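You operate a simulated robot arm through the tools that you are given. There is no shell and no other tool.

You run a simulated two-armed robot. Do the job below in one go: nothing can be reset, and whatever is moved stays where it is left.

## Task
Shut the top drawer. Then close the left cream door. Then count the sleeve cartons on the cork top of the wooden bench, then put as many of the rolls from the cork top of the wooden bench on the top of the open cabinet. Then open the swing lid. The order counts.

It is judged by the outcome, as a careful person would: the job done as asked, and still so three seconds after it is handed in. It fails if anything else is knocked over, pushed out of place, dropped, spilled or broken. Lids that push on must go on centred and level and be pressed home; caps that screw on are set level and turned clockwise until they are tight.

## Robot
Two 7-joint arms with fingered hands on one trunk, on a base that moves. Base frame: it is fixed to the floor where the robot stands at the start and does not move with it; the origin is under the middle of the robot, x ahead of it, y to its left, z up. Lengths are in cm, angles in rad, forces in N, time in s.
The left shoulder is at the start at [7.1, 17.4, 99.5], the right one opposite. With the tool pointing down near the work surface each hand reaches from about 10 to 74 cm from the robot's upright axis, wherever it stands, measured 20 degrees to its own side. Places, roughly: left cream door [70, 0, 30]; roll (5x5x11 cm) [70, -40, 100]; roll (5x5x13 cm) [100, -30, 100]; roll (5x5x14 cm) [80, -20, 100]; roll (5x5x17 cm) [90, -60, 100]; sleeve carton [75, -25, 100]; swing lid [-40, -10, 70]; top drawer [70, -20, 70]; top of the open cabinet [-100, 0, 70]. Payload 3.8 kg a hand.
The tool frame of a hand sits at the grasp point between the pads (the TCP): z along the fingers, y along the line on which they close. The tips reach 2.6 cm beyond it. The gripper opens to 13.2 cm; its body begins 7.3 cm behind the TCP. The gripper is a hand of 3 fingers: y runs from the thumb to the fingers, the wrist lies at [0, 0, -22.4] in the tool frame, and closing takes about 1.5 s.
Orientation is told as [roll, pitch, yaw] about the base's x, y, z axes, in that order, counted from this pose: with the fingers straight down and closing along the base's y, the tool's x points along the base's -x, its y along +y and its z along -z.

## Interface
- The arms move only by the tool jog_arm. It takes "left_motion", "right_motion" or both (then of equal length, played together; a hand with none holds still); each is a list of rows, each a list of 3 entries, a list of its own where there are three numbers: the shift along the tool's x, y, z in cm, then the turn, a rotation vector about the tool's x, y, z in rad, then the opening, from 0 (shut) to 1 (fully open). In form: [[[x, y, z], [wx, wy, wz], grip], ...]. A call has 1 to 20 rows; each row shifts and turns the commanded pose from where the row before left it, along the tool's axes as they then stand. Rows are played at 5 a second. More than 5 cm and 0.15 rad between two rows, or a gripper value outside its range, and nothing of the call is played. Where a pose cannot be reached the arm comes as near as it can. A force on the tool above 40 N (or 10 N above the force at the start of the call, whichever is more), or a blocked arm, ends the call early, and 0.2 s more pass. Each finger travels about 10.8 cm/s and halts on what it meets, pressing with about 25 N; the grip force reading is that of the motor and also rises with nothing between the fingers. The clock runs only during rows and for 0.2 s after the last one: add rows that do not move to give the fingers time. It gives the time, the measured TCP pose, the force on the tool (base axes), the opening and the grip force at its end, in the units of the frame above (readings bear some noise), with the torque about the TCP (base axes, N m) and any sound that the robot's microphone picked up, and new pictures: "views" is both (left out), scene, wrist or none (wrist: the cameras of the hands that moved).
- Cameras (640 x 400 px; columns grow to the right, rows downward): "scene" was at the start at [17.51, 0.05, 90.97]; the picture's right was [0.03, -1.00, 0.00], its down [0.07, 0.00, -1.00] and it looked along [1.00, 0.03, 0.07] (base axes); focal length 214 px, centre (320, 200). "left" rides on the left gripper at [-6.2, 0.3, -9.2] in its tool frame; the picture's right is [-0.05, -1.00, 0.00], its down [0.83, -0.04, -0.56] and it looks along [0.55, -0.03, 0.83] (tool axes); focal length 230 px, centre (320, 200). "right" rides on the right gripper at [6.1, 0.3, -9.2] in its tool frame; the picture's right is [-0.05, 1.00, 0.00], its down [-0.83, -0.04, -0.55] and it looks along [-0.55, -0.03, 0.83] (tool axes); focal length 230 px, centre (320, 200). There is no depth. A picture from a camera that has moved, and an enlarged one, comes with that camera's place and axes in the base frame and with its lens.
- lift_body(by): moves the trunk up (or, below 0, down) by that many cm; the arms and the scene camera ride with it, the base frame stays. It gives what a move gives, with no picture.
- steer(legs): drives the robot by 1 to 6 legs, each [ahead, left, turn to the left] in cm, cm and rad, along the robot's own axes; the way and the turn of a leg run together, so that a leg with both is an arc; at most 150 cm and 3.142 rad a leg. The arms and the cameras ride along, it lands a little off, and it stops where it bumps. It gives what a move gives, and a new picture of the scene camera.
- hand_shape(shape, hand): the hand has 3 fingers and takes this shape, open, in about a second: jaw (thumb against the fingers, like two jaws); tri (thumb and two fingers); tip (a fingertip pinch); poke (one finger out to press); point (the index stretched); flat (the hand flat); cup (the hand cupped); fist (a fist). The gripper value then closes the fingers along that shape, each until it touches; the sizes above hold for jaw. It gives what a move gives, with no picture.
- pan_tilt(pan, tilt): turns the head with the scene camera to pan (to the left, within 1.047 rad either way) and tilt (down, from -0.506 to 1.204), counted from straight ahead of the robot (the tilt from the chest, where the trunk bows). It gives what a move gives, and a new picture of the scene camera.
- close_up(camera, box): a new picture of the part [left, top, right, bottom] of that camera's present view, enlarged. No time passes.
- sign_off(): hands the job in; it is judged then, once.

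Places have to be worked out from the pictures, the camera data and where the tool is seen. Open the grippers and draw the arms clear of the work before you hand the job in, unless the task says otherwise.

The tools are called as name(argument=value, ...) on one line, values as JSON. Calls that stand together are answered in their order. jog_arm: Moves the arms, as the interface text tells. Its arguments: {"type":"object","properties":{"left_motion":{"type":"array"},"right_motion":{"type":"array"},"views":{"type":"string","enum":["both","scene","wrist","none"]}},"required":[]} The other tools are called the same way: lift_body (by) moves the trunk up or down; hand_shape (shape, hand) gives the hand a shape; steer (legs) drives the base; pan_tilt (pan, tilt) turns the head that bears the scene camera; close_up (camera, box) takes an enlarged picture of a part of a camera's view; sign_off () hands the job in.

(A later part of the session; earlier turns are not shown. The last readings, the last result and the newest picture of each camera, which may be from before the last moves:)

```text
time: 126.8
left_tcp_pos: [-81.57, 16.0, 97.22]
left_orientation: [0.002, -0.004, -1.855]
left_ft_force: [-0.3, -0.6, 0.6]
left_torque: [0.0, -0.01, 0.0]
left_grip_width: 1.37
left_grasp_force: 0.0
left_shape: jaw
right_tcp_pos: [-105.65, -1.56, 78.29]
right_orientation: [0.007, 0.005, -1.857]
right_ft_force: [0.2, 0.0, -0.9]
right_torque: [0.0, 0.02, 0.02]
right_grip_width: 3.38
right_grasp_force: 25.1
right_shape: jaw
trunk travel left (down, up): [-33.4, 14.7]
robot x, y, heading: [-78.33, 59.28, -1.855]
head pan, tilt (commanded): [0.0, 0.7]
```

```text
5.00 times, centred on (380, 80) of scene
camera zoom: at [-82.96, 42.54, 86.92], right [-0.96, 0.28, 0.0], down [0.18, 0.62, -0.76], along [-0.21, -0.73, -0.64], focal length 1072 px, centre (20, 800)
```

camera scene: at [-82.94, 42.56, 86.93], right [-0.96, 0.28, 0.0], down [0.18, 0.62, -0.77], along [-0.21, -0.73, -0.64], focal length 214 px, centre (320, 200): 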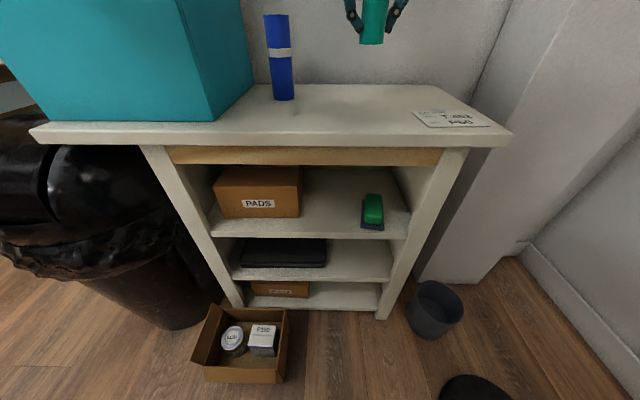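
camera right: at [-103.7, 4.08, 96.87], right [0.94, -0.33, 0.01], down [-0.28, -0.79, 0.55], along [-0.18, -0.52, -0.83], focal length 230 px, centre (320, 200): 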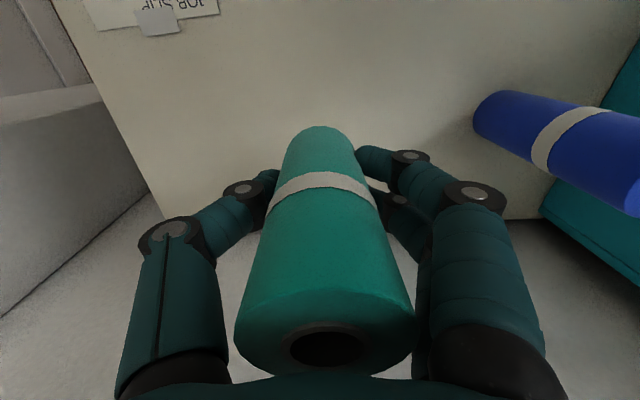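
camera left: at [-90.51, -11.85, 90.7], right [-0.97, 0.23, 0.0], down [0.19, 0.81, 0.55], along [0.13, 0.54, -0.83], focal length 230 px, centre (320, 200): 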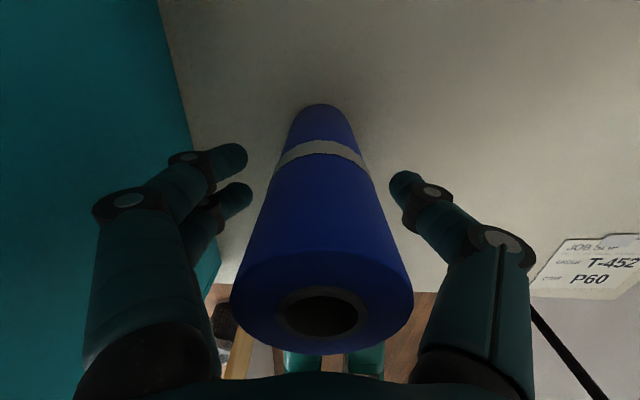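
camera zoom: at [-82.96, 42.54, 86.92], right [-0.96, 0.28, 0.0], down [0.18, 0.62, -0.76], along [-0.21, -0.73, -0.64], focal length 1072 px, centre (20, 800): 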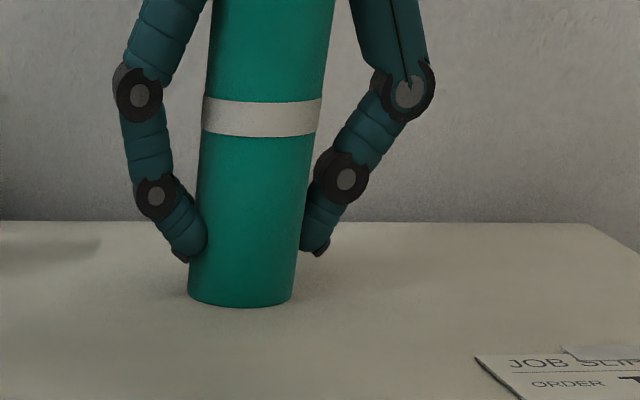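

The gap has closed visually; one more 0.1 cm for contact, then I open the hand.

jog_arm(right_motion=[[[0, 0, 0.1], [0, 0, 0], 0.1], [[0, 0, 0], [0, 0, 0], 0.1], [[0, 0, 0], [0, 0, 0], 0.25], [[0, 0, 0], [0, 0, 0], 0.35], [[0, 0, 0], [0, 0, 0], 0.45], [[0, 0, 0], [0, 0, 0], 0.55], [[0, 0, 0], [0, 0, 0], 0.6], [[0, 0, 0], [0, 0, 0], 0.6]], views="both")

```text
time: 128.6
left_tcp_pos: [-81.62, 16.04, 97.27]
left_orientation: [0.001, -0.007, -1.855]
left_ft_force: [-0.7, 0.2, -0.4]
left_torque: [0.0, -0.03, -0.01]
left_grip_width: 1.38
left_grasp_force: 0.1
left_shape: jaw
right_tcp_pos: [-105.57, -1.6, 78.1]
right_orientation: [0.008, 0.006, -1.855]
right_ft_force: [-1.1, -0.3, -0.5]
right_torque: [0.01, -0.01, 0.05]
right_grip_width: 7.85
right_grasp_force: 0.0
right_shape: jaw
trunk travel left (down, up): [-33.4, 14.7]
robot x, y, heading: [-78.45, 58.78, -1.857]
head pan, tilt (commanded): [0.0, 0.7]
camera scene: at [-82.96, 42.54, 86.92], right [-0.96, 0.28, 0.0], down [0.18, 0.62, -0.76], along [-0.21, -0.73, -0.64], focal length 214 px, centre (320, 200)
camera right: at [-103.62, 4.12, 87.36], right [0.94, -0.33, 0.01], down [-0.28, -0.79, 0.55], along [-0.18, -0.52, -0.84], focal length 230 px, centre (320, 200)
```

scene: 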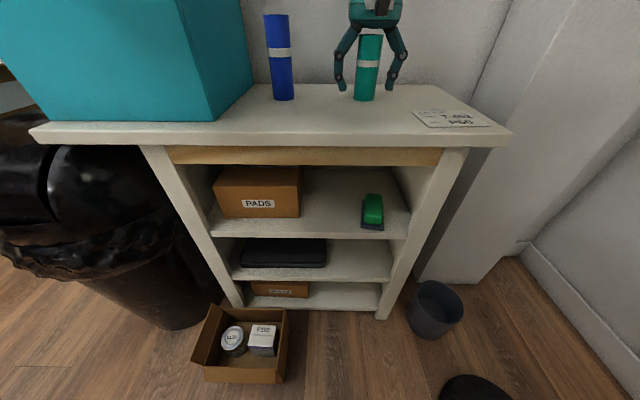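
right: 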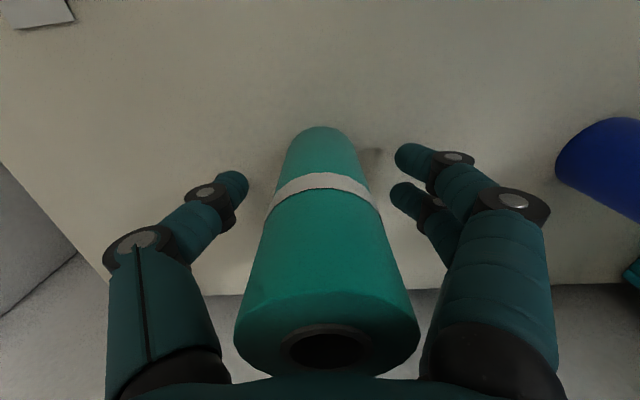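

Both rolls stand upright. I rise straight off the green one and draw the right hand back.

jog_arm(right_motion=[[[0, 0, -2], [0, 0, 0], 0.6], [[0, 0, -3], [0, 0, 0], 0.6], [[0, 0, -4], [0, 0, 0], 0.6], [[0, 0, -4], [0, 0, 0], 0.6], [[3, -1, -2], [0, 0, 0], 0.6], [[4, -2, -1], [0, 0, 0], 0.6], [[4, -2, 0], [0, 0, 0], 0.6], [[4, -2, 0], [0, 0, 0], 0.4], [[4, -2, 0], [0, 0, 0], 0.2], [[4, -2, 0], [0, 0, 0], 0.1], [[4, -1, 0], [0, 0, 0], 0.1]], views="scene")

```text
time: 131.0
left_tcp_pos: [-81.68, 16.14, 97.36]
left_orientation: [0.002, -0.006, -1.855]
left_ft_force: [0.4, 0.5, -0.8]
left_torque: [0.02, -0.03, 0.0]
left_grip_width: 1.33
left_grasp_force: 0.0
left_shape: jaw
right_tcp_pos: [-110.51, 27.46, 94.02]
right_orientation: [0.008, 0.007, -1.857]
right_ft_force: [-0.1, 0.4, 0.1]
right_torque: [0.05, 0.07, 0.02]
right_grip_width: 1.39
right_grasp_force: 0.0
right_shape: jaw
right hand out of reach, approached as far as the arm can: row 11
trunk travel left (down, up): [-33.4, 14.7]
robot x, y, heading: [-78.07, 59.96, -1.85]
head pan, tilt (commanded): [0.0, 0.7]
camera scene: at [-82.97, 42.56, 86.92], right [-0.96, 0.28, 0.0], down [0.18, 0.62, -0.77], along [-0.21, -0.73, -0.64], focal length 214 px, centre (320, 200)
```

scene: 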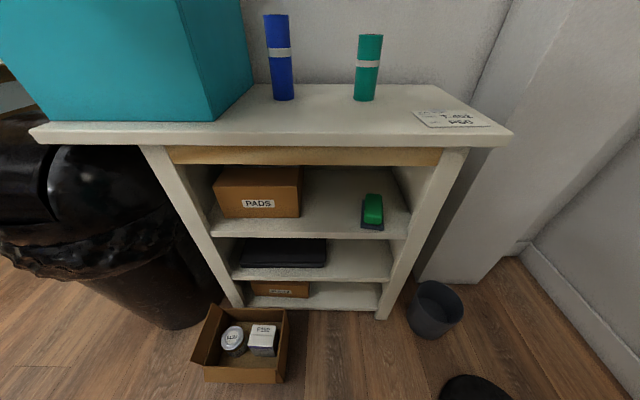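

Two rolls are on the cabinet top. I raise the trunk again and drive back to the bench, this time a bit closer, for the third roll.

lift_body(by=14)

steer(legs=[[-6, 0, 0], [0, 98, 0], [0, 0, 1.587]])

```text
time: 132.7
left_tcp_pos: [-81.62, 16.04, 111.07]
left_orientation: [0.002, -0.003, -1.857]
left_ft_force: [0.4, -0.3, -0.8]
left_torque: [0.01, 0.01, 0.01]
left_grip_width: 1.37
left_grasp_force: 0.1
left_shape: jaw
right_tcp_pos: [-110.41, 27.42, 108.03]
right_orientation: [0.008, 0.009, -1.858]
right_ft_force: [-0.2, 0.3, -0.8]
right_torque: [0.0, -0.02, 0.0]
right_grip_width: 1.35
right_grasp_force: 0.0
right_shape: jaw
trunk travel left (down, up): [-47.4, 0.7]
robot x, y, heading: [-78.38, 59.76, -1.849]
head pan, tilt (commanded): [0.0, 0.7]
```

```text
time: 146.0
left_tcp_pos: [60.78, 34.79, 111.19]
left_orientation: [0.002, -0.006, -0.278]
left_ft_force: [0.5, -0.4, -0.5]
left_torque: [0.01, -0.03, -0.01]
left_grip_width: 1.35
left_grasp_force: 0.1
left_shape: jaw
right_tcp_pos: [49.48, 5.76, 108.15]
right_orientation: [0.005, 0.005, -0.282]
right_ft_force: [0.5, -0.5, -0.2]
right_torque: [0.02, -0.02, 0.01]
right_grip_width: 1.36
right_grasp_force: 0.1
right_shape: jaw
trunk travel left (down, up): [-47.4, 0.7]
robot x, y, heading: [17.4, 37.97, -0.275]
head pan, tilt (commanded): [0.0, 0.7]
camera scene: at [35.85, 32.4, 104.3], right [-0.27, -0.96, 0.0], down [-0.62, 0.18, -0.76], along [0.74, -0.21, -0.64], focal length 214 px, centre (320, 200)
```

scene: 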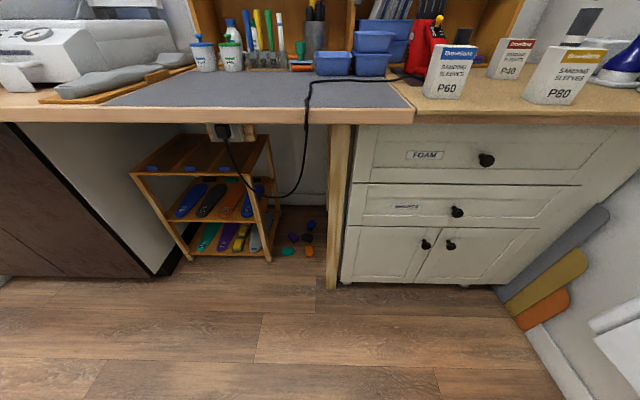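

Back in the aisle facing the bench. Before closing in I pull both hands a little up and back so they stay clear of the bench items.

jog_arm(left_motion=[[[2, 1, -2], [0, 0, 0], 0.1], [[3, 1, -2], [0, 0, 0], 0], [[3, 1, -2], [0, 0, 0], 0]], right_motion=[[[1, 0, -3], [0, 0, 0], 0.1], [[1, 0, -3], [0, 0, 0], 0], [[1, 0, -3], [0, 0, 0], 0]], views="none")

steer(legs=[[10, -37, 0.01], [22, 0, 0]])

pan_tilt(pan=-0.35, tilt=0.5)

```text
time: 146.8
left_tcp_pos: [53.76, 40.08, 117.15]
left_orientation: [0.001, -0.008, -0.279]
left_ft_force: [-1.6, 0.5, -0.2]
left_torque: [-0.01, -0.04, 0.02]
left_grip_width: 0.01
left_grasp_force: 24.9
left_shape: jaw
right_tcp_pos: [46.58, 6.89, 117.25]
right_orientation: [0.009, 0.005, -0.282]
right_ft_force: [-0.4, 1.1, -0.1]
right_torque: [-0.02, 0.01, 0.02]
right_grip_width: 0.0
right_grasp_force: 24.0
right_shape: jaw
trunk travel left (down, up): [-47.4, 0.7]
robot x, y, heading: [17.27, 38.23, -0.28]
head pan, tilt (commanded): [0.0, 0.7]
```

```text
time: 151.9
left_tcp_pos: [74.82, -3.87, 117.25]
left_orientation: [0.001, -0.005, -0.27]
left_ft_force: [0.4, 0.7, -0.5]
left_torque: [-0.02, 0.04, 0.01]
left_grip_width: 0.0
left_grasp_force: 24.9
left_shape: jaw
right_tcp_pos: [67.91, -36.94, 117.16]
right_orientation: [0.007, 0.004, -0.273]
right_ft_force: [0.3, -0.2, 0.4]
right_torque: [-0.03, 0.0, 0.02]
right_grip_width: 0.0
right_grasp_force: 24.6
right_shape: jaw
trunk travel left (down, up): [-47.4, 0.7]
robot x, y, heading: [38.41, -6.39, -0.275]
head pan, tilt (commanded): [0.0, 0.7]
camera scene: at [56.83, -11.59, 104.32], right [-0.27, -0.96, 0.0], down [-0.62, 0.17, -0.77], along [0.74, -0.2, -0.64], focal length 214 px, centre (320, 200)
```

scene: 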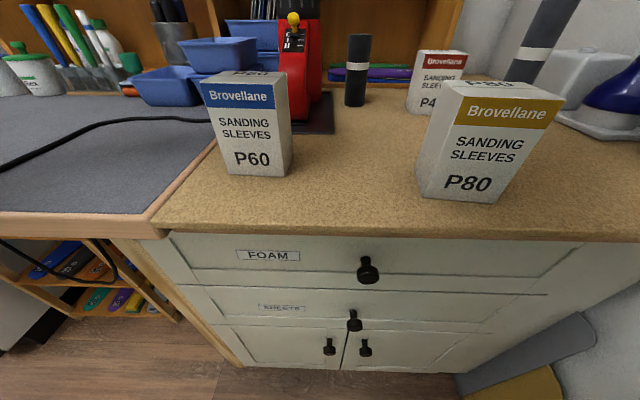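

```text
time: 152.7
left_tcp_pos: [74.8, -3.99, 117.12]
left_orientation: [0.002, -0.006, -0.27]
left_ft_force: [0.3, 0.8, -0.8]
left_torque: [0.02, 0.02, -0.01]
left_grip_width: 0.0
left_grasp_force: 24.9
left_shape: jaw
right_tcp_pos: [68.0, -36.89, 117.09]
right_orientation: [0.006, 0.004, -0.275]
right_ft_force: [0.6, 0.9, -1.0]
right_torque: [0.03, -0.01, 0.01]
right_grip_width: 0.02
right_grasp_force: 24.9
right_shape: jaw
trunk travel left (down, up): [-47.4, 0.7]
robot x, y, heading: [37.99, -6.24, -0.275]
head pan, tilt (commanded): [-0.351, 0.499]
camera scene: at [56.04, -14.6, 106.07], right [-0.58, -0.81, 0.0], down [-0.39, 0.28, -0.88], along [0.71, -0.51, -0.48], focal length 214 px, centre (320, 200)
```

scene: 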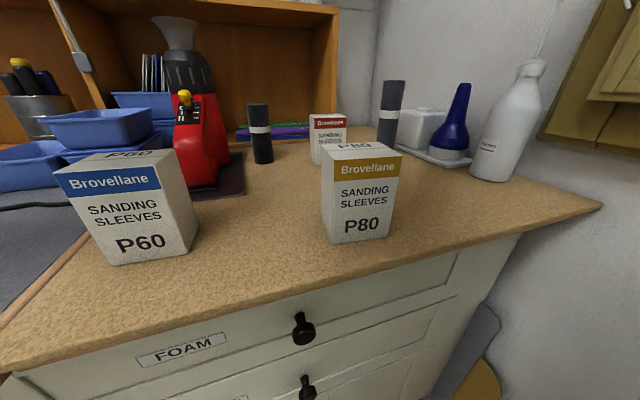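

The black and dark-grey rolls remain at the back. I bring the open right hand forward, high, to look down on the grey roll and its neighbours.

jog_arm(right_motion=[[[-3, -2, -0.5], [0, 0, 0], 0.3], [[-3, -2, 0], [0, 0, 0], 0.6], [[-3, -2, 0], [0, 0, 0], 0.6], [[-3, -2, 0], [0, 0, 0], 0.6]], views="wrist")

```text
time: 153.7
left_tcp_pos: [74.86, -3.98, 117.15]
left_orientation: [0.001, -0.004, -0.271]
left_ft_force: [0.5, -0.3, -0.1]
left_torque: [0.02, 0.02, -0.01]
left_grip_width: 0.01
left_grasp_force: 25.3
left_shape: jaw
right_tcp_pos: [77.48, -48.34, 117.5]
right_orientation: [0.009, 0.005, -0.272]
right_ft_force: [-0.2, -0.1, 0.4]
right_torque: [0.02, 0.01, 0.02]
right_grip_width: 7.88
right_grasp_force: 0.1
right_shape: jaw
trunk travel left (down, up): [-47.4, 0.7]
robot x, y, heading: [38.29, -5.85, -0.266]
head pan, tilt (commanded): [-0.351, 0.499]
camera right: at [71.69, -46.48, 126.67], right [0.32, 0.95, 0.01], down [0.79, -0.27, 0.55], along [0.52, -0.17, -0.84], focal length 230 px, centre (320, 200)
```

right: 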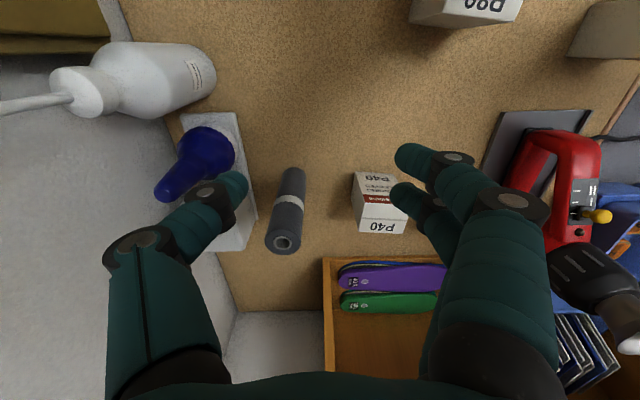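

The grey roll's top triangulates to (88.6, -57.0), z≈106, with ~5 cm to the low tray on its right and ~9 cm to P40 on its left. I move over it, staying above its top.

jog_arm(right_motion=[[[-3.2, -1.35, 1.6], [0, 0, 0], 0.6], [[-3.2, -1.35, 1.6], [0, 0, 0], 0.6], [[-3.2, -1.35, 1.6], [0, 0, 0], 0.6], [[-3.2, -1.35, 1.6], [0, 0, 0], 0.6], [[0, 0, 0], [0, 0, 0], 0.6]], views="both")

```text
time: 154.9
left_tcp_pos: [74.83, -3.75, 117.32]
left_orientation: [0.0, -0.007, -0.272]
left_ft_force: [0.0, -0.5, 0.9]
left_torque: [-0.06, 0.03, 0.04]
left_grip_width: 0.02
left_grasp_force: 25.0
left_shape: jaw
right_tcp_pos: [88.04, -56.34, 111.14]
right_orientation: [0.006, 0.004, -0.275]
right_ft_force: [-0.7, -0.2, 0.6]
right_torque: [-0.01, 0.01, 0.01]
right_grip_width: 7.88
right_grasp_force: 0.0
right_shape: jaw
trunk travel left (down, up): [-47.4, 0.7]
robot x, y, heading: [38.21, -6.47, -0.272]
head pan, tilt (commanded): [-0.351, 0.499]
camera scene: at [56.03, -14.53, 106.09], right [-0.58, -0.81, 0.0], down [-0.39, 0.28, -0.88], along [0.71, -0.51, -0.48], focal length 214 px, centre (320, 200)
camera right: at [82.21, -54.52, 120.32], right [0.32, 0.95, 0.01], down [0.79, -0.27, 0.55], along [0.52, -0.17, -0.83], focal length 230 px, centre (320, 200)
```

scene: 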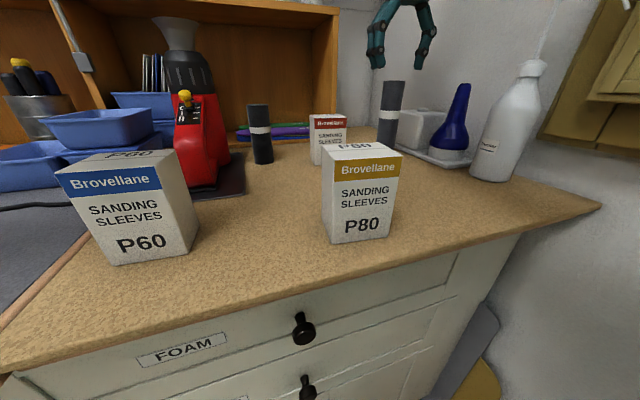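
right: 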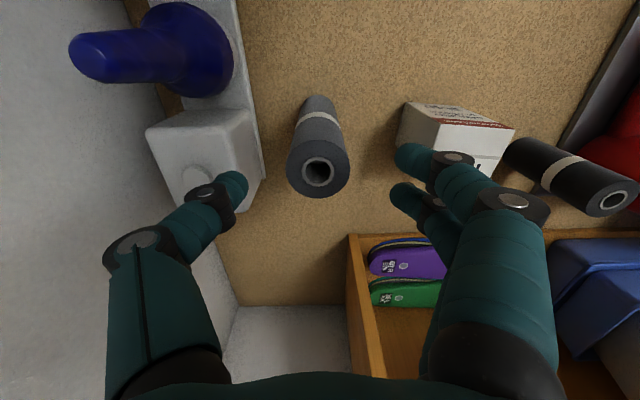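

Well centred: 0.8 cm further forward is needed. A shaker stands on the tray near the thumb side (top ~z 100), so I narrow the opening to 6.6 cm and grip high on the roll, at z≈102.

jog_arm(right_motion=[[[-0.8, -0.1, 0], [0, 0, 0], 0.52], [[0, 0, 0], [0, 0, 0], 0.5], [[0, 0, 3], [0, 0, 0], 0.5], [[0, 0, 3], [0, 0, 0], 0.5], [[0, 0, 2.5], [0, 0, 0], 0.5], [[0, 0, 0], [0, 0, 0], 0.5]], views="wrist")

```text
time: 156.3
left_tcp_pos: [74.77, -3.92, 117.22]
left_orientation: [0.002, -0.005, -0.271]
left_ft_force: [0.3, 0.0, -0.2]
left_torque: [-0.02, -0.02, 0.01]
left_grip_width: 0.01
left_grasp_force: 25.2
left_shape: jaw
right_tcp_pos: [88.83, -56.73, 102.59]
right_orientation: [0.006, 0.004, -0.272]
right_ft_force: [0.7, -0.8, -0.1]
right_torque: [-0.01, -0.01, 0.03]
right_grip_width: 6.68
right_grasp_force: 0.1
right_shape: jaw
trunk travel left (down, up): [-47.4, 0.7]
robot x, y, heading: [38.33, -6.26, -0.271]
head pan, tilt (commanded): [-0.351, 0.499]
camera right: at [82.99, -54.95, 111.71], right [0.32, 0.95, 0.01], down [0.79, -0.27, 0.55], along [0.52, -0.17, -0.83], focal length 230 px, centre (320, 200)
```

right: 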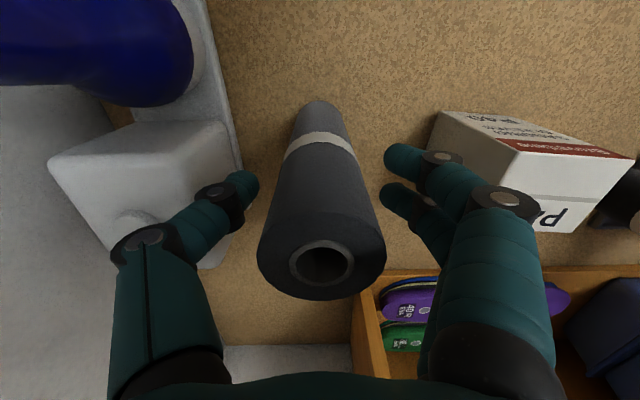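

The grey roll is centred between the fingers with nothing touched. I close the hand.

jog_arm(right_motion=[[[0, 0, 0], [0, 0, 0], 0.4], [[0, 0, 0], [0, 0, 0], 0.2], [[0, 0, 0], [0, 0, 0], 0.1], [[0, 0, 0], [0, 0, 0], 0.1], [[0, 0, 0], [0, 0, 0], 0.1], [[0, 0, 0], [0, 0, 0], 0.1], [[0, 0, 0], [0, 0, 0], 0.1]], views="wrist")

```text
time: 157.9
left_tcp_pos: [74.73, -3.86, 117.21]
left_orientation: [0.002, -0.005, -0.272]
left_ft_force: [-0.7, -0.7, 0.1]
left_torque: [0.01, 0.0, -0.03]
left_grip_width: 0.02
left_grasp_force: 25.0
left_shape: jaw
right_tcp_pos: [88.81, -56.81, 102.55]
right_orientation: [0.008, 0.005, -0.275]
right_ft_force: [-0.4, -0.1, 0.6]
right_torque: [-0.02, -0.01, -0.01]
right_grip_width: 3.47
right_grasp_force: 25.2
right_shape: jaw
trunk travel left (down, up): [-47.4, 0.7]
robot x, y, heading: [38.12, -6.35, -0.272]
head pan, tilt (commanded): [-0.351, 0.499]
camera right: at [83.01, -54.96, 111.71], right [0.32, 0.95, 0.01], down [0.79, -0.27, 0.55], along [0.52, -0.17, -0.83], focal length 230 px, centre (320, 200)
```

right: 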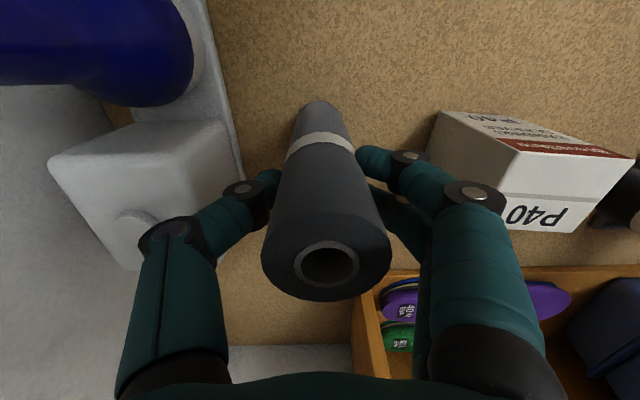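

Grip is firm. I lift 4 cm straight up, then bring it back and up along the free lane between P80 and the white bottle.

jog_arm(right_motion=[[[0, 0, -1], [0, 0, 0], 0.1], [[0, 0, -1.5], [0, 0, 0], 0.1], [[0, 0, -2.5], [0, 0, 0], 0.1], [[1.5, 0.3, -2.5], [0, 0, 0], 0.1], [[2.5, 0.5, -2], [0, 0, 0], 0.1], [[3, 0.5, -2], [0, 0, 0], 0.1], [[3.5, 0.5, -1.5], [0, 0, 0], 0.1], [[3.5, 0.5, -1.5], [0, 0, 0], 0.1], [[4, 0.5, -1], [0, 0, 0], 0.1], [[4, 0.5, -1], [0, 0, 0], 0.1]], views="both")

```text
time: 160.1
left_tcp_pos: [74.6, -3.73, 117.23]
left_orientation: [0.0, -0.007, -0.271]
left_ft_force: [0.1, 1.4, 0.5]
left_torque: [-0.02, 0.01, -0.04]
left_grip_width: 0.0
left_grasp_force: 25.5
left_shape: jaw
right_tcp_pos: [68.52, -47.88, 119.27]
right_orientation: [0.008, 0.004, -0.272]
right_ft_force: [0.0, -0.1, -0.7]
right_torque: [0.02, -0.05, -0.02]
right_grip_width: 3.45
right_grasp_force: 25.3
right_shape: jaw
trunk travel left (down, up): [-47.4, 0.7]
robot x, y, heading: [38.66, -5.98, -0.271]
head pan, tilt (commanded): [-0.351, 0.499]
camera scene: at [55.99, -14.57, 106.1], right [-0.58, -0.81, 0.0], down [-0.39, 0.28, -0.88], along [0.72, -0.51, -0.48], focal length 214 px, centre (320, 200)
camera right: at [62.74, -45.98, 128.47], right [0.32, 0.95, 0.01], down [0.79, -0.27, 0.55], along [0.52, -0.17, -0.83], focal length 230 px, centre (320, 200)
```

scene: 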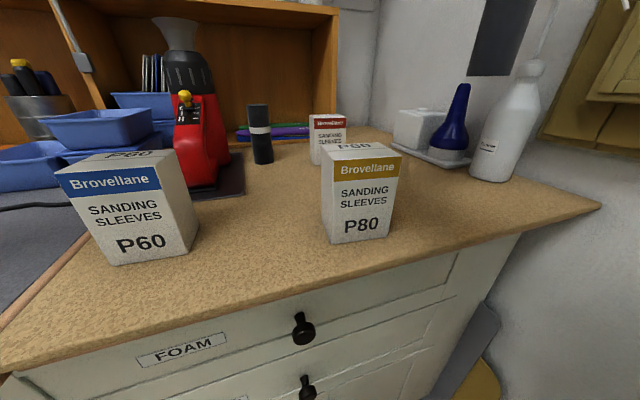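
right: 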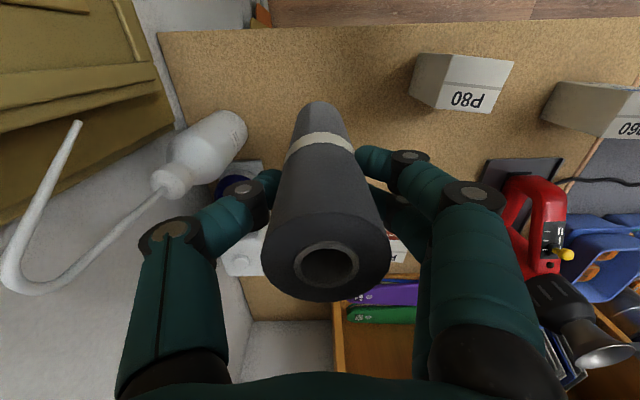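

Grey roll is clear of everything, its foot at about z=106. I tuck the hand a bit inward and drive back into the aisle, turning right toward the cabinet wall.

jog_arm(right_motion=[[[1, 2, 0], [0, 0, 0], 0.1], [[1, 2, 0], [0, 0, 0], 0.1], [[0, 2, 0], [0, 0, 0], 0.1]], views="none")

steer(legs=[[-20, 5, 0], [-12, 34, 0], [0, 0, -1.566]])

```text
time: 160.9
left_tcp_pos: [74.85, -3.87, 117.21]
left_orientation: [0.003, -0.004, -0.271]
left_ft_force: [-0.7, 0.8, -0.2]
left_torque: [0.01, 0.01, -0.02]
left_grip_width: 0.01
left_grasp_force: 25.5
left_shape: jaw
right_tcp_pos: [68.34, -41.59, 119.36]
right_orientation: [0.008, 0.006, -0.273]
right_ft_force: [0.4, 0.2, -0.7]
right_torque: [0.01, 0.02, -0.01]
right_grip_width: 3.44
right_grasp_force: 24.5
right_shape: jaw
trunk travel left (down, up): [-47.4, 0.7]
robot x, y, heading: [37.98, -6.25, -0.27]
head pan, tilt (commanded): [-0.351, 0.499]
```

```text
time: 169.5
left_tcp_pos: [20.08, 3.04, 117.24]
left_orientation: [0.003, -0.003, -1.841]
left_ft_force: [-0.1, -0.4, 0.4]
left_torque: [0.04, 0.02, -0.01]
left_grip_width: 0.01
left_grasp_force: 25.1
left_shape: jaw
right_tcp_pos: [-17.76, 9.56, 119.28]
right_orientation: [0.006, 0.006, -1.844]
right_ft_force: [-0.1, 0.7, -1.0]
right_torque: [0.02, 0.01, 0.0]
right_grip_width: 3.43
right_grasp_force: 24.6
right_shape: jaw
trunk travel left (down, up): [-47.4, 0.7]
robot x, y, heading: [17.58, 39.72, -1.841]
head pan, tilt (commanded): [-0.351, 0.499]
camera scene: at [9.54, 21.56, 106.07], right [-0.81, 0.58, 0.0], down [0.28, 0.39, -0.88], along [-0.51, -0.71, -0.48], focal length 214 px, centre (320, 200)
```

scene: 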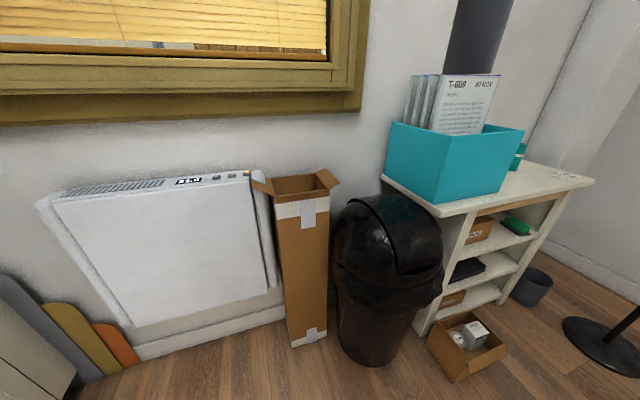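

Same start as before. I slide right 98.5 cm and 7 cm ahead to the cabinet.

steer(legs=[[0, -98.5, 0], [7, 0, 0]])

pan_tilt(pan=0.0, tilt=0.7)

lift_body(by=-14)

```text
time: 179.0
left_tcp_pos: [-76.09, 22.25, 117.31]
left_orientation: [0.002, -0.007, -1.838]
left_ft_force: [0.2, -0.1, 0.1]
left_torque: [0.03, 0.03, -0.01]
left_grip_width: 0.02
left_grasp_force: 24.8
left_shape: jaw
right_tcp_pos: [-113.95, 28.63, 119.26]
right_orientation: [0.007, 0.006, -1.838]
right_ft_force: [-0.6, 0.4, -0.6]
right_torque: [0.02, 0.02, -0.03]
right_grip_width: 3.45
right_grasp_force: 25.3
right_shape: jaw
trunk travel left (down, up): [-47.4, 0.7]
robot x, y, heading: [-78.62, 58.93, -1.833]
head pan, tilt (commanded): [-0.351, 0.499]
camera scene: at [-86.7, 40.66, 106.09], right [-0.82, 0.58, 0.0], down [0.28, 0.39, -0.88], along [-0.51, -0.72, -0.48], focal length 214 px, centre (320, 200)
```

scene: 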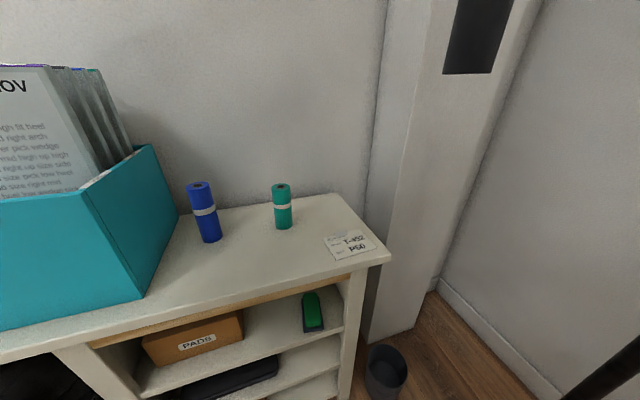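

```text
time: 179.9
left_tcp_pos: [-76.16, 22.17, 117.2]
left_orientation: [0.003, -0.008, -1.837]
left_ft_force: [-1.1, 0.0, 0.1]
left_torque: [-0.01, -0.05, 0.02]
left_grip_width: 0.0
left_grasp_force: 25.2
left_shape: jaw
right_tcp_pos: [-113.99, 28.59, 119.29]
right_orientation: [0.007, 0.005, -1.841]
right_ft_force: [-0.1, 0.2, -1.3]
right_torque: [0.01, -0.05, 0.0]
right_grip_width: 3.47
right_grasp_force: 24.5
right_shape: jaw
trunk travel left (down, up): [-47.4, 0.7]
robot x, y, heading: [-78.88, 58.3, -1.838]
head pan, tilt (commanded): [0.0, 0.7]
camera scene: at [-83.67, 39.93, 104.31], right [-0.96, 0.26, 0.0], down [0.17, 0.62, -0.77], along [-0.2, -0.74, -0.64], focal length 214 px, centre (320, 200)
```

scene: 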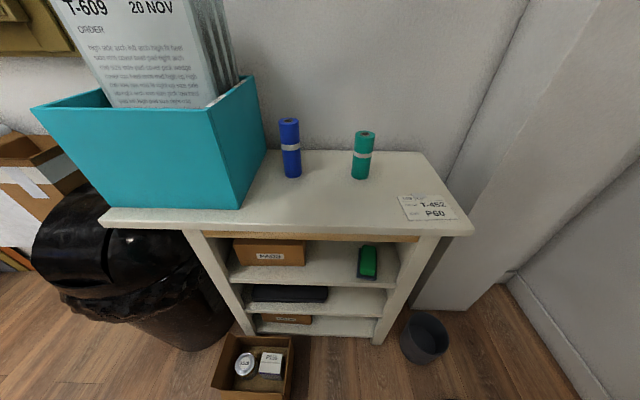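

```text
time: 181.5
left_tcp_pos: [-76.17, 22.23, 103.24]
left_orientation: [0.001, -0.009, -1.838]
left_ft_force: [1.2, 0.2, 0.0]
left_torque: [0.04, -0.02, -0.02]
left_grip_width: 0.0
left_grasp_force: 25.0
left_shape: jaw
right_tcp_pos: [-113.84, 28.5, 105.34]
right_orientation: [0.008, 0.005, -1.84]
right_ft_force: [0.4, -0.1, 0.0]
right_torque: [0.02, 0.02, -0.02]
right_grip_width: 3.43
right_grasp_force: 24.8
right_shape: jaw
trunk travel left (down, up): [-33.4, 14.7]
robot x, y, heading: [-78.24, 59.06, -1.83]
head pan, tilt (commanded): [0.0, 0.7]
```

Both rolls still stand. The third goes in front, between them, at about (-94.8, 5.6); I first slide the right hand left in front of the cabinet, then forward over the edge with 5 cm to spare under the roll.

jog_arm(right_motion=[[[0, 4.1, 0], [0, 0, 0], 0.1], [[0, 4.1, 0.5], [0, 0, 0], 0.1], [[0, 4.1, 0.5], [0, 0, 0], 0.1], [[0, 4.1, 1], [0, 0, 0], 0.1], [[0, 4.1, 1], [0, 0, 0], 0.1], [[0, 4, 1], [0, 0, 0], 0.1], [[-3.4, 0, 1], [0, 0, 0], 0.1], [[-3.4, 0, 2], [0, 0, 0], 0.1], [[-3.4, 0, 2], [0, 0, 0], 0.1], [[-3.4, 0, 2], [0, 0, 0], 0.1], [[-3.4, 0, 2], [0, 0, 0], 0.1], [[0, 0, 0], [0, 0, 0], 0.1]], views="both")

```text
time: 184.1
left_tcp_pos: [-76.18, 22.17, 103.2]
left_orientation: [0.001, -0.009, -1.836]
left_ft_force: [0.0, -0.8, -0.4]
left_torque: [0.01, 0.0, 0.01]
left_grip_width: 0.01
left_grasp_force: 25.2
left_shape: jaw
right_tcp_pos: [-114.39, 10.46, 97.12]
right_orientation: [0.007, 0.005, -1.841]
right_ft_force: [-0.2, 0.6, -0.4]
right_torque: [-0.03, -0.01, 0.01]
right_grip_width: 3.45
right_grasp_force: 25.1
right_shape: jaw
right hand out of reach, approached as far as the arm can: row 1, 2, 3, 4, 5, 6
trunk travel left (down, up): [-33.4, 14.7]
robot x, y, heading: [-78.61, 59.04, -1.838]
head pan, tilt (commanded): [0.0, 0.7]
camera scene: at [-83.15, 41.73, 86.93], right [-0.97, 0.26, 0.0], down [0.17, 0.62, -0.77], along [-0.2, -0.74, -0.64], focal length 214 px, centre (320, 200)
camera right: at [-112.43, 16.18, 106.35], right [0.95, -0.32, 0.01], down [-0.27, -0.79, 0.55], along [-0.17, -0.52, -0.83], focal length 230 px, centre (320, 200)
```

scene: 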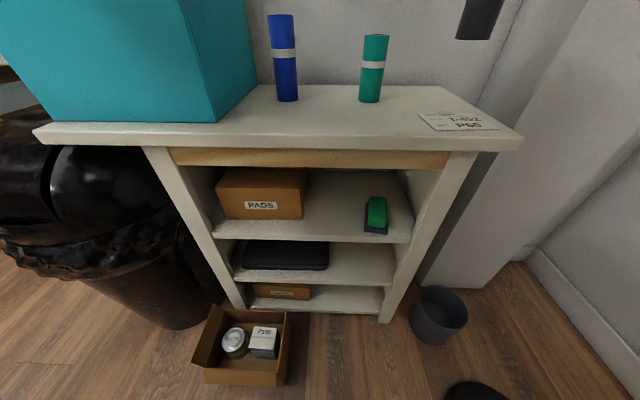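
right: 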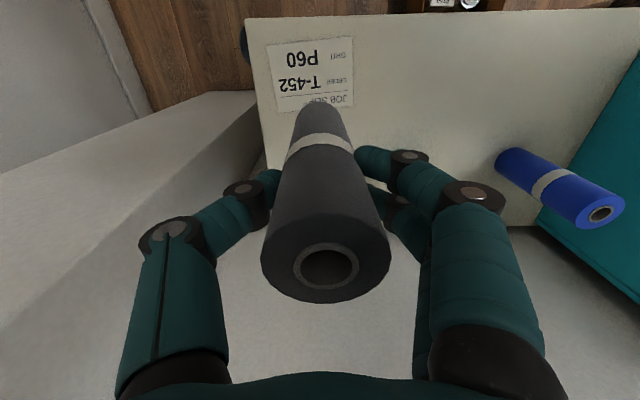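

The sideways moves close to the body were out of reach, so the hand ended over the note at x'≈-113. From here, farther out, I slide it left 20 cm along y'≈-20, clear in front of the green roll.

jog_arm(right_motion=[[[0.3, 4, 0], [0, 0, 0], 0.1], [[0.2, 4, 0], [0, 0, 0], 0.1], [[0, 4, 0], [0, 0, 0], 0.1], [[0, 4, 0], [0, 0, 0], 0.1], [[0, 4.2, 0], [0, 0, 0], 0.1], [[0, 0, 0], [0, 0, 0], 0.1]], views="both")

```text
time: 185.5
left_tcp_pos: [-76.16, 22.21, 103.13]
left_orientation: [0.002, -0.004, -1.838]
left_ft_force: [-0.5, -0.6, 0.0]
left_torque: [0.0, 0.02, 0.01]
left_grip_width: 0.0
left_grasp_force: 24.7
left_shape: jaw
right_tcp_pos: [-94.58, 5.39, 96.98]
right_orientation: [0.008, 0.004, -1.841]
right_ft_force: [-0.9, 0.5, -0.7]
right_torque: [0.04, -0.03, 0.01]
right_grip_width: 3.42
right_grasp_force: 24.5
right_shape: jaw
trunk travel left (down, up): [-33.4, 14.7]
robot x, y, heading: [-78.79, 58.64, -1.837]
head pan, tilt (commanded): [0.0, 0.7]
camera scene: at [-83.2, 41.69, 86.92], right [-0.97, 0.26, 0.0], down [0.17, 0.62, -0.76], along [-0.2, -0.74, -0.64], focal length 214 px, centre (320, 200)
camera right: at [-92.75, 11.04, 106.27], right [0.95, -0.32, 0.01], down [-0.27, -0.79, 0.55], along [-0.17, -0.52, -0.83], focal length 230 px, centre (320, 200)
```

scene: 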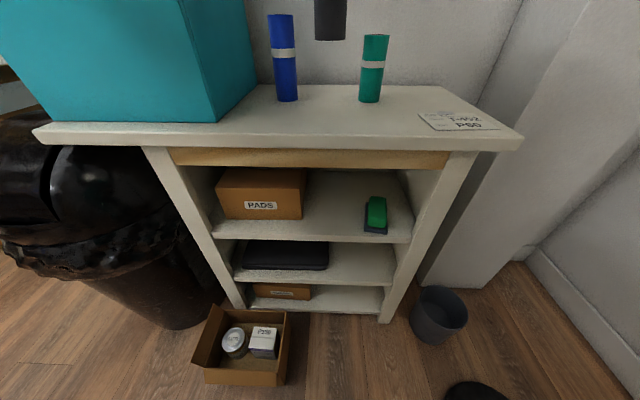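
right: 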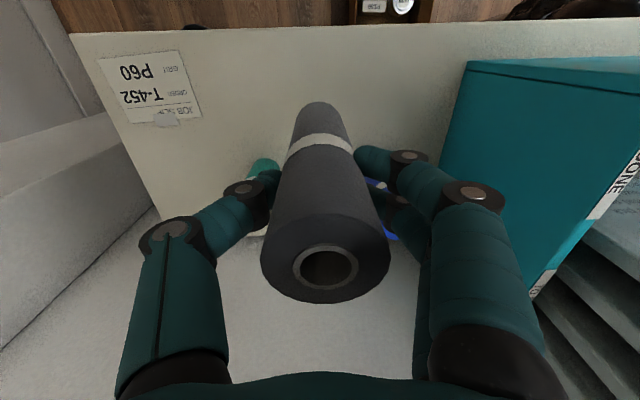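

Positioned at x'≈-92.7, y'≈-19.7. Touch-down should be at TCP z≈86.6, so I lower to about 87.3 first.

jog_arm(right_motion=[[[0, 0, 2.5], [0, 0, 0], 0.1], [[0, 0, 2.5], [0, 0, 0], 0.1], [[0, 0, 2.5], [0, 0, 0], 0.1], [[0, 0, 1.5], [0, 0, 0], 0.1], [[0, 0, 0.7], [0, 0, 0], 0.1], [[0, 0, 0], [0, 0, 0], 0.1]], views="scene")

close_up(camera="scene", box=[260, 60, 400, 150])

```text
time: 186.9
left_tcp_pos: [-76.2, 22.06, 103.15]
left_orientation: [0.001, -0.005, -1.836]
left_ft_force: [0.3, -0.5, 0.0]
left_torque: [0.0, 0.04, 0.02]
left_grip_width: 0.0
left_grasp_force: 24.9
left_shape: jaw
right_tcp_pos: [-94.68, 5.55, 87.5]
right_orientation: [0.008, 0.005, -1.841]
right_ft_force: [-0.5, -1.3, -0.7]
right_torque: [0.01, -0.01, 0.03]
right_grip_width: 3.41
right_grasp_force: 25.0
right_shape: jaw
trunk travel left (down, up): [-33.4, 14.7]
robot x, y, heading: [-78.45, 58.76, -1.837]
head pan, tilt (commanded): [0.0, 0.7]
camera scene: at [-83.17, 41.7, 86.92], right [-0.97, 0.26, 0.0], down [0.17, 0.62, -0.76], along [-0.2, -0.74, -0.64], focal length 214 px, centre (320, 200)
```

scene: 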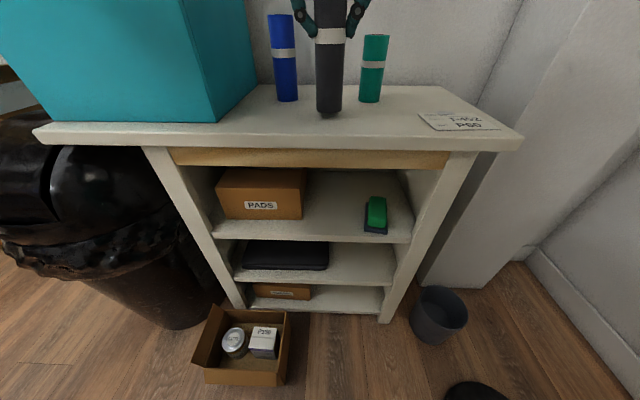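

```text
4.44 times, centred on (330, 105) of scene
camera zoom: at [-83.17, 41.7, 86.92], right [-0.97, 0.26, 0.0], down [0.17, 0.62, -0.76], along [-0.2, -0.74, -0.64], focal length 953 px, centre (276, 622)
```

zoom: 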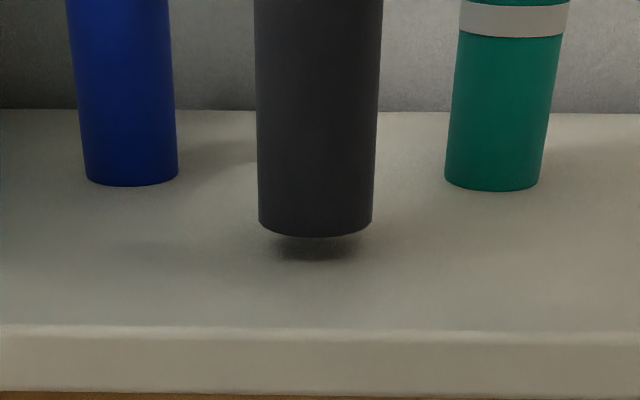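

About 0.9 cm of air left under the grey roll. I lower on in small steps.

jog_arm(right_motion=[[[0, 0, 0.3], [0, 0, 0], 0.1], [[0, 0, 0.3], [0, 0, 0], 0.1], [[0, 0, 0.15], [0, 0, 0], 0.1], [[0, 0, 0], [0, 0, 0], 0.1]], views="none")

close_up(camera="scene", box=[260, 60, 400, 150])

```text
time: 187.9
left_tcp_pos: [-76.23, 22.16, 103.17]
left_orientation: [0.001, -0.005, -1.837]
left_ft_force: [0.9, 0.2, -0.1]
left_torque: [0.01, 0.03, -0.01]
left_grip_width: 0.0
left_grasp_force: 25.1
left_shape: jaw
right_tcp_pos: [-94.63, 5.51, 86.83]
right_orientation: [0.006, 0.005, -1.838]
right_ft_force: [0.1, 1.0, -0.8]
right_torque: [0.03, 0.01, -0.01]
right_grip_width: 3.41
right_grasp_force: 25.3
right_shape: jaw
trunk travel left (down, up): [-33.4, 14.7]
robot x, y, heading: [-78.66, 59.1, -1.836]
head pan, tilt (commanded): [0.0, 0.7]
```

```text
4.44 times, centred on (330, 105) of scene
camera zoom: at [-83.17, 41.7, 86.92], right [-0.97, 0.26, 0.0], down [0.17, 0.62, -0.76], along [-0.2, -0.74, -0.64], focal length 953 px, centre (276, 622)
```

zoom: 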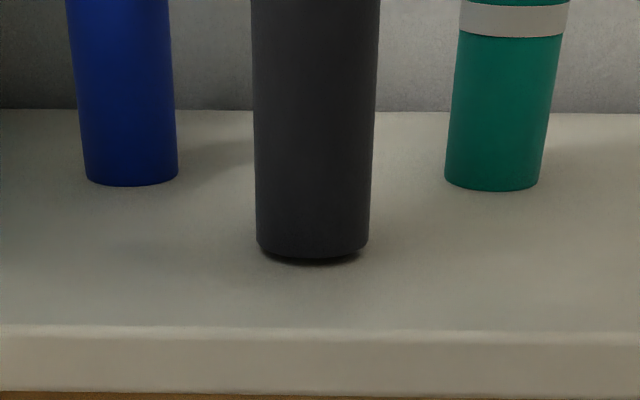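

A hairline gap remains; I continue in tiny steps to contact.

jog_arm(right_motion=[[[0, 0, 0.12], [0, 0, 0], 0.1], [[0, 0, 0.12], [0, 0, 0], 0.1], [[0, 0, 0.06], [0, 0, 0], 0.1], [[0, 0, 0], [0, 0, 0], 0.1]], views="none")

close_up(camera="scene", box=[260, 60, 400, 150])

```text
time: 188.9
left_tcp_pos: [-76.2, 22.19, 103.1]
left_orientation: [0.002, -0.004, -1.839]
left_ft_force: [0.5, 0.3, -0.1]
left_torque: [0.0, 0.03, -0.03]
left_grip_width: 0.0
left_grasp_force: 25.0
left_shape: jaw
right_tcp_pos: [-94.46, 5.5, 86.58]
right_orientation: [0.006, 0.006, -1.84]
right_ft_force: [-0.4, 0.0, -1.3]
right_torque: [-0.04, -0.01, 0.02]
right_grip_width: 3.39
right_grasp_force: 24.9
right_shape: jaw
trunk travel left (down, up): [-33.4, 14.7]
robot x, y, heading: [-78.96, 58.7, -1.837]
head pan, tilt (commanded): [0.0, 0.7]
```

```text
4.44 times, centred on (330, 105) of scene
camera zoom: at [-83.17, 41.69, 86.92], right [-0.97, 0.26, 0.0], down [0.17, 0.62, -0.76], along [-0.2, -0.74, -0.64], focal length 953 px, centre (276, 622)
```

zoom: 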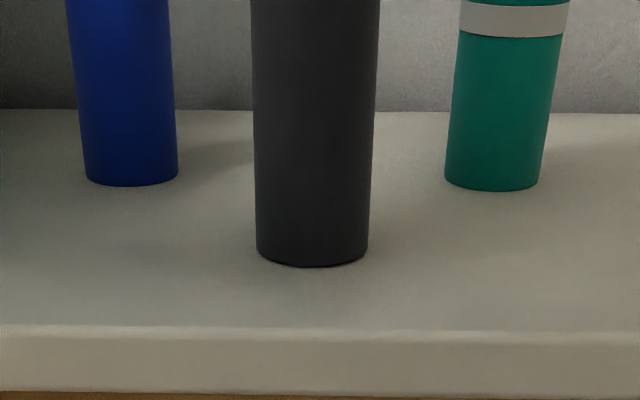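

Now the foot meets the top. One more 0.1 cm for contact, then I release gently.

jog_arm(right_motion=[[[0, 0, 0.1], [0, 0, 0], 0.1], [[0, 0, 0], [0, 0, 0], 0.1]], views="none")

jog_arm(right_motion=[[[0, 0, 0], [0, 0, 0], 0.22], [[0, 0, 0], [0, 0, 0], 0.3], [[0, 0, 0], [0, 0, 0], 0.38], [[0, 0, 0], [0, 0, 0], 0.46], [[0, 0, 0], [0, 0, 0], 0.52], [[0, 0, 0], [0, 0, 0], 0.55], [[0, 0, 0], [0, 0, 0], 0.55]], views="both")

```text
time: 189.5
left_tcp_pos: [-76.28, 22.09, 103.07]
left_orientation: [0.002, -0.006, -1.837]
left_ft_force: [-0.8, 0.3, -1.1]
left_torque: [-0.01, 0.02, -0.02]
left_grip_width: 0.02
left_grasp_force: 24.9
left_shape: jaw
right_tcp_pos: [-94.54, 5.54, 86.43]
right_orientation: [0.008, 0.005, -1.838]
right_ft_force: [-0.4, -0.8, 0.7]
right_torque: [0.0, 0.0, 0.01]
right_grip_width: 3.42
right_grasp_force: 25.5
right_shape: jaw
trunk travel left (down, up): [-33.4, 14.7]
robot x, y, heading: [-78.46, 58.45, -1.836]
head pan, tilt (commanded): [0.0, 0.7]
```

```text
time: 191.1
left_tcp_pos: [-76.17, 22.19, 103.19]
left_orientation: [0.002, -0.004, -1.839]
left_ft_force: [0.5, -0.4, -0.5]
left_torque: [0.0, 0.02, 0.01]
left_grip_width: 0.01
left_grasp_force: 25.3
left_shape: jaw
right_tcp_pos: [-94.58, 5.53, 86.39]
right_orientation: [0.008, 0.004, -1.84]
right_ft_force: [-0.6, -0.1, 0.9]
right_torque: [0.03, 0.02, 0.01]
right_grip_width: 7.2
right_grasp_force: 0.1
right_shape: jaw
trunk travel left (down, up): [-33.4, 14.7]
robot x, y, heading: [-78.25, 58.87, -1.833]
head pan, tilt (commanded): [0.0, 0.7]
camera scene: at [-83.17, 41.7, 86.92], right [-0.97, 0.26, 0.0], down [0.17, 0.62, -0.76], along [-0.2, -0.74, -0.64], focal length 214 px, centre (320, 200)
camera right: at [-92.63, 11.31, 95.64], right [0.95, -0.32, 0.01], down [-0.27, -0.79, 0.55], along [-0.17, -0.52, -0.83], focal length 230 px, centre (320, 200)
```

scene: 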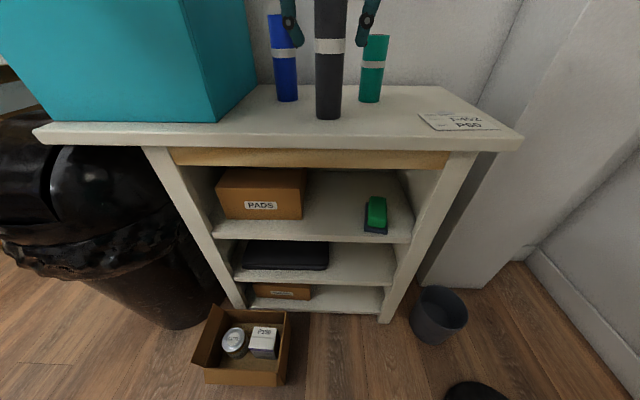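
right: 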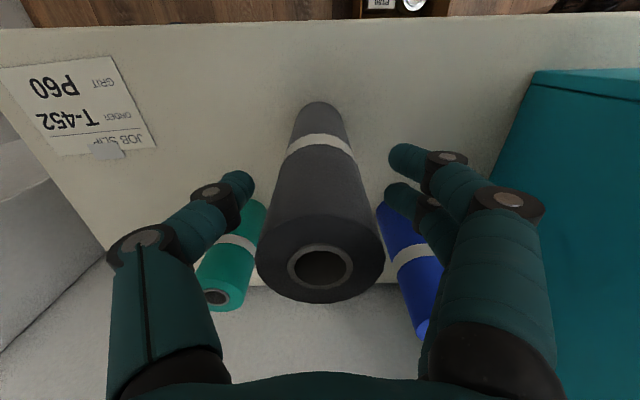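

All three rolls stand on the cabinet top. I rise straight up off the grey roll and withdraw the right hand.

jog_arm(right_motion=[[[0, 0, -2], [0, 0, 0], 0.55], [[0, 0, -3], [0, 0, 0], 0.55], [[0, 0, -4], [0, 0, 0], 0.55], [[0, 0, -3], [0, 0, 0], 0.55], [[2, -1, -2], [0, 0, 0], 0.55], [[3, -2, 0], [0, 0, 0], 0.55], [[3, -3, 0], [0, 0, 0], 0.4], [[3, -3, 0], [0, 0, 0], 0.2], [[3, -3, 0], [0, 0, 0], 0]], views="scene")

close_up(camera="scene", box=[240, 0, 420, 150])

```text
time: 193.1
left_tcp_pos: [-76.24, 22.12, 103.18]
left_orientation: [0.001, -0.007, -1.839]
left_ft_force: [0.3, -0.3, -0.9]
left_torque: [0.01, 0.04, -0.02]
left_grip_width: 0.0
left_grasp_force: 25.2
left_shape: jaw
right_tcp_pos: [-106.15, 18.26, 101.56]
right_orientation: [0.011, 0.007, -1.839]
right_ft_force: [0.7, -0.8, -0.5]
right_torque: [0.0, -0.01, 0.02]
right_grip_width: 0.03
right_grasp_force: 17.2
right_shape: jaw
right hand out of reach, approached as far as the arm can: row 6, 7, 8, 9
trunk travel left (down, up): [-33.4, 14.7]
robot x, y, heading: [-78.47, 58.75, -1.837]
head pan, tilt (commanded): [0.0, 0.7]
camera scene: at [-83.19, 41.73, 86.93], right [-0.97, 0.26, 0.0], down [0.17, 0.62, -0.77], along [-0.2, -0.74, -0.64], focal length 214 px, centre (320, 200)
```

scene: 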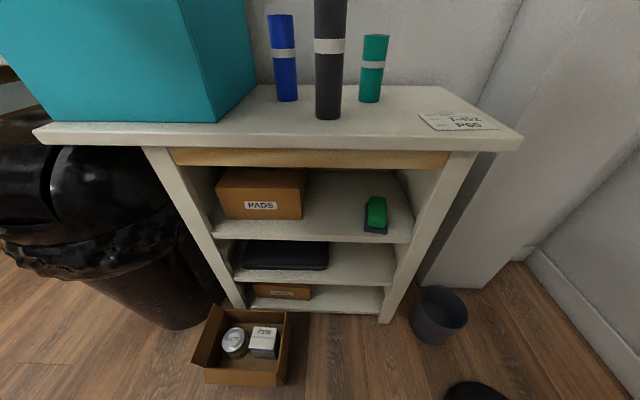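

```text
2.67 times, centred on (330, 75) of scene
camera zoom: at [-83.19, 41.73, 86.93], right [-0.97, 0.26, 0.0], down [0.17, 0.62, -0.77], along [-0.2, -0.74, -0.64], focal length 572 px, centre (293, 533)
```

zoom: 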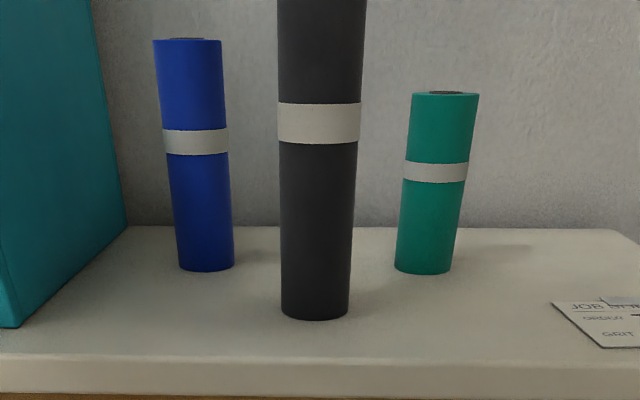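

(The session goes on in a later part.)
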